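You operate a simulated robot arm through the tools that you are given. There is no shell and no other tool. Be economical: measure what you need, move in short steps, check, and stop when the job is done.

Carry out the task below with a simulated robot arm. There is one attempt and no reset: what you move stays moved.

TASK
Pull the wide grey drawer open.
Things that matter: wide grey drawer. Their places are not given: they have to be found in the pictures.

It is judged by the outcome, as a careful person would: the job done as asked, and still so three seconds after it is handed in. It fails if anything else is knocked over, pushed out of place, dropped, spilled or broken.

THE ROBOT
A 6-joint arm with a two-finger parallel gripper, fixed in place. Base frame: the origin is at the foot of the arm, x ahead of it, y to its left, z up. Lengths are in mm, angles in rad, forces in N, time in s.
With the tool pointing down near the work surface it reaches from about 260 to 660 mm from the base axis. Its first joint turns from -1.152 to 1.152 rad. Payload 2.9 kg.
Tool frame: the origin (TCP) lies between the finger pads and is the grasp point; the fingertips stand 30 mm ahead of it; z points along the fingers, y is the line along which they close. The gripper opens to 110 mm. The fingers are 20 mm wide and 10 mm thick; the gripper's body (48 by 112 mm) begins 55 mm behind the TCP.
Orientation is that of the tool frame in the base frame, as a unit quaternion [x, y, z, w]. With the fingers straight down and closing along the base's y, the tool's x points along the base's -x, its y along +y and its z along -z.

THE INTERFACE
- The arm moves only by the tool move_arm. Its argument "series" is text: rows parted by semicolons, each of 7 numbers parted by spaces: the shift along the base's x, y, z in units of 500 mm (1.0 is 500 mm), then the turn, a rotation vector about the base's x, y, z in units of 90 degrees (1.0 is 90 degrees), then the gripper command, from -1 (fully open) to 1 (shut), values between in proportion. In form: dx dy dz rx ry rz grip; .... A call has 1 to 12 rows; each row is the pose to reach, as a shift and turn from the pose commanded when the call began. A call with a number of a shift or a turn outside -1 to 1 is refused whole. A row lasts 0.2 s, in which the tool goes at most 50 mm and 0.15 rad; a call with a longer step from one row to the next is refused whole, and so is a gripper value outside its range. A pose out of reach is approached as far as the arm can. The call stops where the force on the tool passes 40 N (or 10 N more than at its start, if that is more) or the arm is blocked; 0.2 s more then pass. The fingers move at their own pace (about 108 mm/s each) and stop on an object; they squeeze with about 43 N. The grip force told is the motor's: it shows also when the fingers shut on nothing. Time passes only in rows, and 0.2 s behind the last, so rows that repeat a pose let the fingers close. It gives the time, the measured TCP pose, the force on the tool (base axes), the opening and the grip force at its end, in the units of the frame above (readings bear some noise).
- Cameras (640 x 400 px; columns grow to the right, rows downward): "scene" is fixed at [74.8, 431.6, 1386.5]; the picture's right is [-0.79, -0.61, 0.00], its down [-0.34, 0.43, -0.83] and it looks along [0.51, -0.66, -0.55] (base axes); focal length 345 px, centre (320, 200). "wrist" rides on the gripper at [-36, 0, -57] in the tool frame; the picture's right is [0.00, -1.00, 0.00], its down [0.97, 0.00, -0.24] and it looks along [0.24, 0.00, 0.97] (tool axes); focal length 218 px, centre (320, 200).
- get_image(camera): a new picture of that camera. No time passes.
- point_at(camera, pixels): for up to 12 pixels [column, row] of the newest picture of that camera ("zoom" is the newest enlarged one), the place [x, y, z] in the base frame of the surface seen there, good to about 3 mm. No time passes.
- zoom(camera, box): a new picture of the part [left, top, right, bottom] of that camera's present view, enlarged. No time passes.
- close_job(): hands the job in; it is judged then, once.

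Work in short steps. Measure before you move; look again where a grasp or a placing could have gone wrong, and mend it. You have 60 turns and 20 pictures in all, the two below and enlarged ones among them. Open the gripper and draw the arm clear of the work before you hand the job in, unless the task says otherwise; then end with one line.

The tools are called after "Call:" as name(argument=value, ...) on one line, values as JSON. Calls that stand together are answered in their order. move_arm: Moves the arm, as the interface text tells. Its arguments: {"type":"object","properties":{"series":{"type":"string"}},"required":["series"]} The other tools are called the same way: get_image (camera) takes a picture; point_at (camera, pixels) gives the place of the surface under pixels of a picture; zoom (camera, box) takes an enlarged picture of a part of a camera's view; close_job () hands the job in.

At the start:

```text
time: 0.0
eef_pos: [393.8, -135.7, 1064.9]
orientation: [0.0, 1.0, 0.0, 0.0]
wrist_force: [0.1, 0.6, 0.1]
gripper_width: 109.7
finger_force: 0.0
```

scene: 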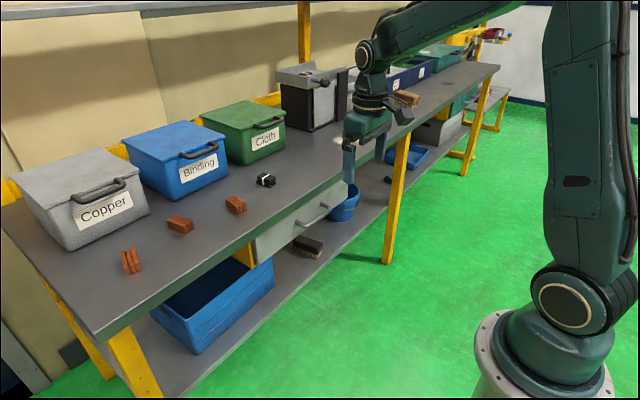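
wrist: 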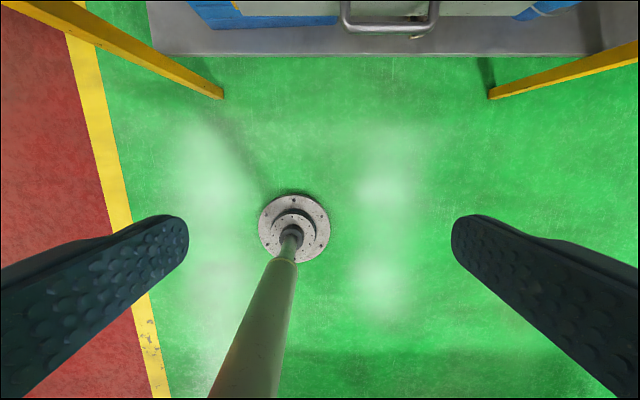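

The grey drawer under the bench shows a handle near scene pixel (312,215). I'll enlarge it and measure.

Call:
zoom(camera="scene", box=[230, 160, 390, 270])

Call:
point_at(camera="scene", pixels=[[275, 235], [330, 200], [290, 215], [240, 225], [330, 182], [300, 180], [437, 130], [260, 250], [120, 320]])

Call:
point_at(camera="wrist", pixels=[[342, 15], [436, 15], [390, 27], [360, 27], [420, 27], [390, 8], [200, 45], [540, 45], [160, 50]])

```text
3.64 times, centred on (310, 215) of scene
```

zoom: 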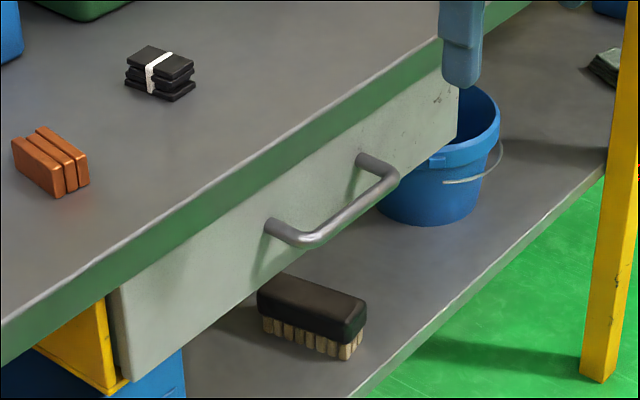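

```text
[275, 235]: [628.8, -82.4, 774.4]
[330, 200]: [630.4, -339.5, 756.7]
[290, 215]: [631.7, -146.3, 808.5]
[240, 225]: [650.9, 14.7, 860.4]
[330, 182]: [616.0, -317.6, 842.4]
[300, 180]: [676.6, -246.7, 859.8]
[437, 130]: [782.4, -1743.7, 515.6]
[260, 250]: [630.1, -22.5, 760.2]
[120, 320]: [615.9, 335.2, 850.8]
```

```text
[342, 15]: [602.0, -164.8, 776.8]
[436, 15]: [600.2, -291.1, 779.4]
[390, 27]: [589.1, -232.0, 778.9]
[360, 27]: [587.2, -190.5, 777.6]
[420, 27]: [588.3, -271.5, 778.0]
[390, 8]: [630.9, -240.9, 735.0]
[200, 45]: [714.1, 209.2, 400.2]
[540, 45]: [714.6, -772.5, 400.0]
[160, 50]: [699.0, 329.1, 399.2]
```

Call:
point_at(camera="zoom", pixels=[[315, 236], [340, 219], [365, 201], [318, 243], [345, 225], [330, 120], [430, 65], [420, 50], [330, 150], [380, 165], [280, 230], [130, 375]])

Call:
move_arm(series="0 0 0 0 0 0.0833 -1;0 0 0 0 0 0.1667 -1;0 0 0 0 0 0.25 -1;0 0 0 0 0 0.3333 -1;0 0 0 0 0 0.4167 -1;0 0 0 0 0 0.5 -1;0 0 0 0 0 0.5833 -1;0 0 0 0 0 0.6667 -1;0 0 0 0 0 0.75 -1;0 0 0 0 0 0.8333 -1;0 0 0 0 0 0.9167 -1;0 0 0 0 0 1 -1")

```text
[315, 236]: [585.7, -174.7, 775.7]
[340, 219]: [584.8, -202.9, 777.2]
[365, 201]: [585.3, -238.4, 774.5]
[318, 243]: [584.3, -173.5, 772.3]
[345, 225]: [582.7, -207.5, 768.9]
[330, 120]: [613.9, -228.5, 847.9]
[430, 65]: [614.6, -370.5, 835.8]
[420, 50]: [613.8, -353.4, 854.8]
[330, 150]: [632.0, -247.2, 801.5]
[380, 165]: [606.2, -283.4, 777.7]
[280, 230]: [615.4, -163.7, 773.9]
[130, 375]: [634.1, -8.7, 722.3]
```

```text
time: 2.6
eef_pos: [394.8, -135.4, 1062.6]
orientation: [0.708, -0.706, 0.0, 0.0]
wrist_force: [0.2, -0.5, -0.4]
gripper_width: 110.1
finger_force: 0.1
```

Bar centre is about (588, -228, 771), drawer face x≈632, bench edge x≈614. I pitch the tool to 30° below horizontal and bring it to a standoff 100 mm from the bar, with the fingers partly closed.

Call:
move_arm(series="0.0165 -0.0154 -0.0396 0 -0.0556 0 0.2;0.033 -0.0308 -0.0792 0 -0.1111 0 0.2;0.0495 -0.0463 -0.1188 0 -0.1667 0 0.2;0.066 -0.0617 -0.1583 0 -0.2222 0 0.2;0.0825 -0.0771 -0.1979 0 -0.2778 0 0.2;0.099 -0.0925 -0.2375 0 -0.3333 0 0.2;0.1155 -0.1079 -0.2771 0 -0.3889 0 0.2;0.132 -0.1233 -0.3167 0 -0.4444 0 0.2;0.1485 -0.1388 -0.3563 0 -0.5 0 0.2;0.165 -0.1542 -0.3958 0 -0.5556 0 0.2;0.1815 -0.1696 -0.4354 0 -0.6111 0 0.2;0.198 -0.185 -0.475 0 -0.6667 0 0.2")

Call:
get_image(camera="wrist")

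Call:
get_image(camera="scene")

```text
time: 5.2
eef_pos: [495.5, -228.5, 826.4]
orientation: [-0.611, 0.612, -0.356, 0.353]
wrist_force: [-0.4, 0.3, -0.1]
gripper_width: 43.7
finger_force: 0.0
```

```text
16 pictures are left
```

wrist: 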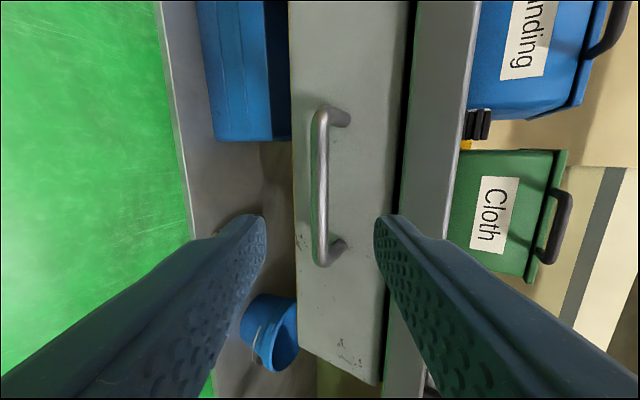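

```text
15 pictures are left
```

scene: 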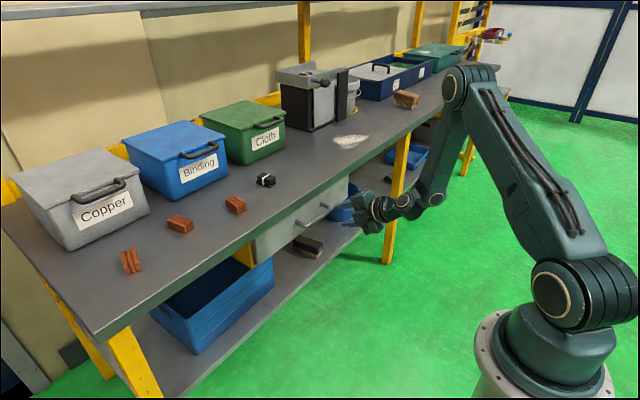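

Bar at wrist pixel ~(322,185) lies between the fingers. I'll measure it once more from here.

Call:
point_at(camera="wrist", pixels=[[322, 130], [322, 185], [322, 240], [328, 185], [316, 185], [350, 220], [440, 180], [412, 150]])

```text
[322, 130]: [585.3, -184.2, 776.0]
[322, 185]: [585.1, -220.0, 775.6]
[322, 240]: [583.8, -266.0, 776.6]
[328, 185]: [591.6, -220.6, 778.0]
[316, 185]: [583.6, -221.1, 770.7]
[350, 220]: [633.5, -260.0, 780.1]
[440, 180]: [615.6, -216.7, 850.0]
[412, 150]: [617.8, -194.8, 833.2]
```

Advance along the tool axis to straddle the bar.

Call:
move_arm(series="0.029 0 -0.017 0 0 0 0.2;0.058 0 -0.034 0 0 0 0.2;0.087 0 -0.051 0 0 0 0.2;0.115 0 -0.068 0 0 0 0.2;0.144 0 -0.085 0 0 0 0.2;0.173 0 -0.102 0 0 0 0.2")

Call:
get_image(camera="wrist")

```text
time: 6.6
eef_pos: [579.8, -227.5, 775.2]
orientation: [-0.612, 0.613, -0.353, 0.354]
wrist_force: [0.0, 0.5, 1.1]
gripper_width: 44.1
finger_force: 0.0
```

```text
14 pictures are left
```

wrist: 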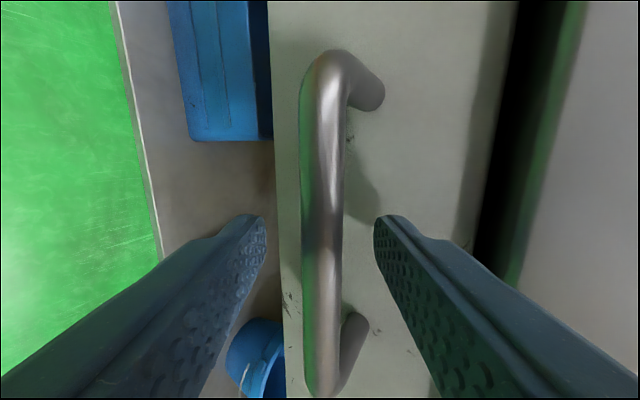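

The bar is centred between the fingers, with no contact so far. I close on it.

Call:
move_arm(series="0 0 0 0 0 0 1;0 0 0 0 0 0 1;0 0 0 0 0 0 1")

```text
time: 7.4
eef_pos: [579.6, -227.9, 776.8]
orientation: [0.612, -0.612, 0.354, -0.353]
wrist_force: [0.6, 1.4, 1.5]
gripper_width: 13.6
finger_force: 45.0
```

Gripped at 13.6 mm. I pull gently along -x.

Call:
move_arm(series="-0.02 0 0 0 0 0 1;-0.04 0 0 0 0 0 1;-0.06 0 0 0 0 0 1;-0.08 0 0 0 0 0 1;-0.1 0 0 0 0 0 1")

```text
time: 8.6
eef_pos: [529.7, -227.7, 775.1]
orientation: [0.612, -0.612, 0.355, -0.354]
wrist_force: [0.5, 4.1, 12.9]
gripper_width: 13.5
finger_force: 45.5
```

Call:
move_arm(series="-0.02 0 0 0 0 0 1;-0.04 0 0 0 0 0 1;-0.06 0 0 0 0 0 1;-0.08 0 0 0 0 0 1;-0.1 0 0 0 0 0 1")

Call:
get_image(camera="scene")

```text
time: 9.8
eef_pos: [479.5, -228.6, 775.9]
orientation: [-0.612, 0.613, -0.354, 0.353]
wrist_force: [2.2, 5.8, 10.1]
gripper_width: 13.6
finger_force: 45.1
```

```text
13 pictures are left
```

scene: 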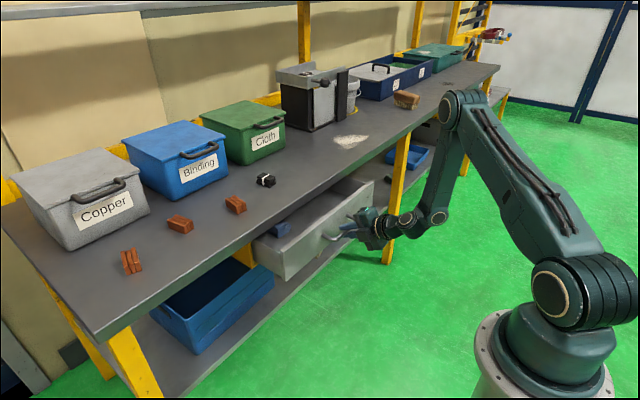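

The drawer follows (100 mm open). I keep pulling slowly, watching for the end stop.

Call:
move_arm(series="-0.02 0 0 0 0 0 1;-0.04 0 0 0 0 0 1;-0.06 0 0 0 0 0 1;-0.08 0 0 0 0 0 1;-0.1 0 0 0 0 0 1;-0.12 0 0 0 0 0 1;-0.14 0 0 0 0 0 1;-0.16 0 0 0 0 0 1")

```text
time: 11.6
eef_pos: [405.8, -228.4, 775.5]
orientation: [-0.613, 0.613, -0.349, 0.356]
wrist_force: [1.9, 17.9, 20.9]
gripper_width: 13.9
finger_force: 44.6
out of reach, approached as far as the arm can: row 8
```

Call:
get_image(camera="scene")

Call:
get_image(camera="wrist")

```text
12 pictures are left
```

scene: 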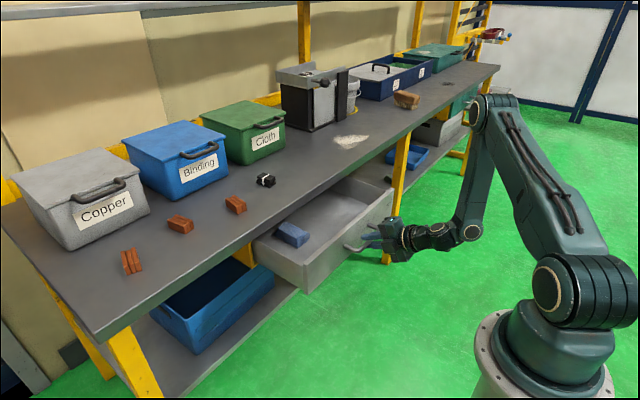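

```text
11 pictures are left
```

wrist: 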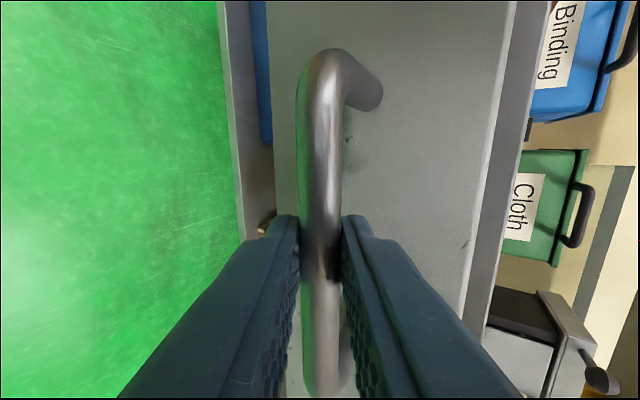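

About 174 mm open; this tool pitch has run out of reach. I loosen the fingers slightly so that I can pitch steeper around the bar and pull a bit further.

Call:
move_arm(series="0.004 0 0 0 0 0 0.4;0.008 0 0 0 0 0 0.4;0.008 0 0 0 0 0 0.4")

```text
time: 12.4
eef_pos: [410.8, -230.8, 775.7]
orientation: [0.613, -0.612, 0.353, -0.353]
wrist_force: [0.7, 0.1, 1.1]
gripper_width: 32.7
finger_force: 0.1
```

Call:
move_arm(series="0.001 0 0.002 0 0.0833 0 0.4;0.001 0 0.004 0 0.1667 0 0.4;0.002 0 0.006 0 0.25 0 0.4;0.002 0 0.008 0 0.3333 0 0.4;0.003 0 0.01 0 0.4167 0 0.4;0.003 0 0.01 0 0.5 0 0.4")

Call:
get_image(camera="wrist")

```text
time: 13.8
eef_pos: [411.4, -231.0, 780.8]
orientation: [-0.701, 0.701, -0.093, 0.092]
wrist_force: [-0.4, -0.6, 0.3]
gripper_width: 33.1
finger_force: 0.1
```

```text
10 pictures are left
```

wrist: 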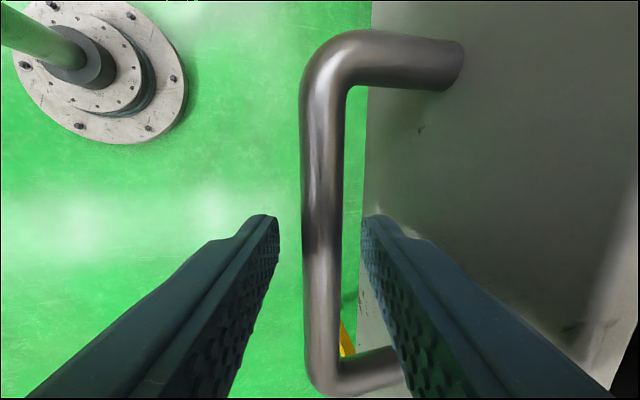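

The bar is still centred between the fingers. I close again and pull on.

Call:
move_arm(series="0 0 0 0 0 0 1;0 0 0 0 0 0 1;-0.02 0 0 0 0 0 1;-0.04 0 0 0 0 0 1;-0.06 0 0 0 0 0 1;-0.08 0 0 0 0 0 1;-0.1 0 0 0 0 0 1;-0.12 0 0 0 0 0 1")

Call:
get_image(camera="scene")

```text
time: 15.6
eef_pos: [352.1, -230.8, 782.4]
orientation: [0.701, -0.701, 0.093, -0.093]
wrist_force: [1.2, 3.1, 17.5]
gripper_width: 13.4
finger_force: 45.4
```

```text
9 pictures are left
```

scene: 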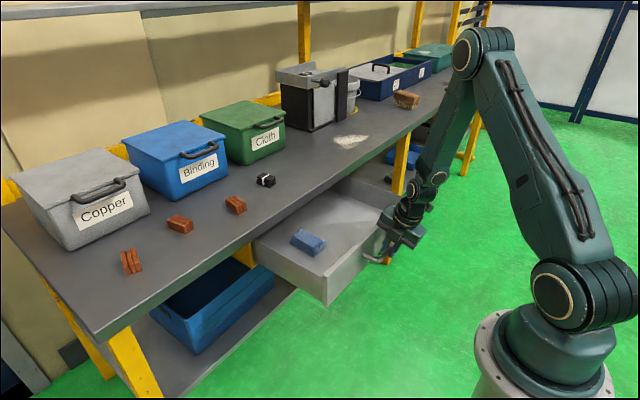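

Still moving freely at about 233 mm; I pull slowly a bit more to check for the stop.

Call:
move_arm(series="-0.012 0 0 0 0 0 1;-0.024 0 0 0 0 0 1;-0.036 0 0 0 0 0 1;-0.048 0 0 0 0 0 1;-0.06 0 0 0 0 0 1;-0.072 0 0 0 0 0 1")

```text
time: 17.0
eef_pos: [315.4, -231.4, 781.8]
orientation: [-0.701, 0.701, -0.093, 0.092]
wrist_force: [1.7, -1.7, 18.8]
gripper_width: 13.7
finger_force: 44.3
```

About 270 mm open, plainly open. I release and withdraw along the tool axis.

Call:
move_arm(series="0 0 0 0 0 0 0.4;0 0 0 0 0 0 0.4;-0.008 0 0.029 0 0 0 0.4;-0.016 0 0.058 0 0 0 0.4;-0.023 0 0.087 0 0 0 0.4;-0.031 0 0.116 0 0 0 0.4;-0.031 0 0.18 0 0 0 0.4;-0.031 0 0.25 0 0 0 0.4;-0.031 0 0.32 0 0 0 0.4")

Call:
get_image(camera="scene")

```text
time: 19.0
eef_pos: [298.5, -229.6, 941.0]
orientation: [0.702, -0.7, 0.093, -0.092]
wrist_force: [-0.4, 0.1, 0.9]
gripper_width: 32.6
finger_force: 0.1
```

```text
8 pictures are left
```

scene: 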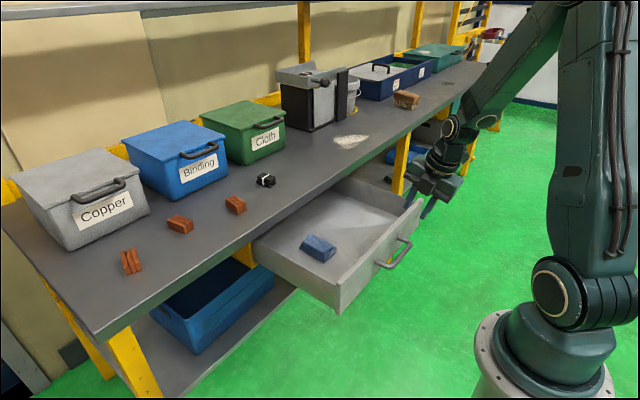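

The drawer stays open, nothing else has moved, and the arm is clear. I open the gripper and raise the arm a bit more.

Call:
move_arm(series="0 0 0.05 0 0 0 -1;0 0 0.1 0 0 0 -1;0 0 0.1 0 0 0 -1;0 0 0.1 0 0 0 -1")

Call:
zoom(camera="scene", box=[230, 140, 470, 320])

```text
time: 20.0
eef_pos: [297.8, -229.2, 992.0]
orientation: [-0.701, 0.701, -0.092, 0.092]
wrist_force: [0.4, 0.0, 0.8]
gripper_width: 109.9
finger_force: 0.1
```

```text
2.22 times, centred on (350, 230) of scene
```

zoom: 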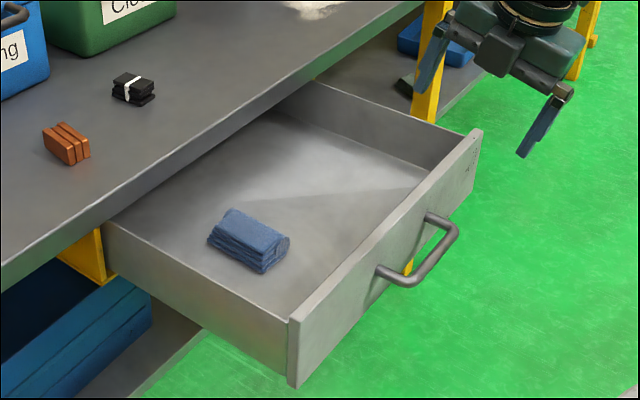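

The drawer is open and still, and the arm is clear, so I hand the job in.

Call:
close_job()

```text
The job is handed in.
```

The wide grey drawer is pulled open about 270 mm and staying put; the gripper is open, the arm is clear, and nothing else looks disturbed in the last pictures.
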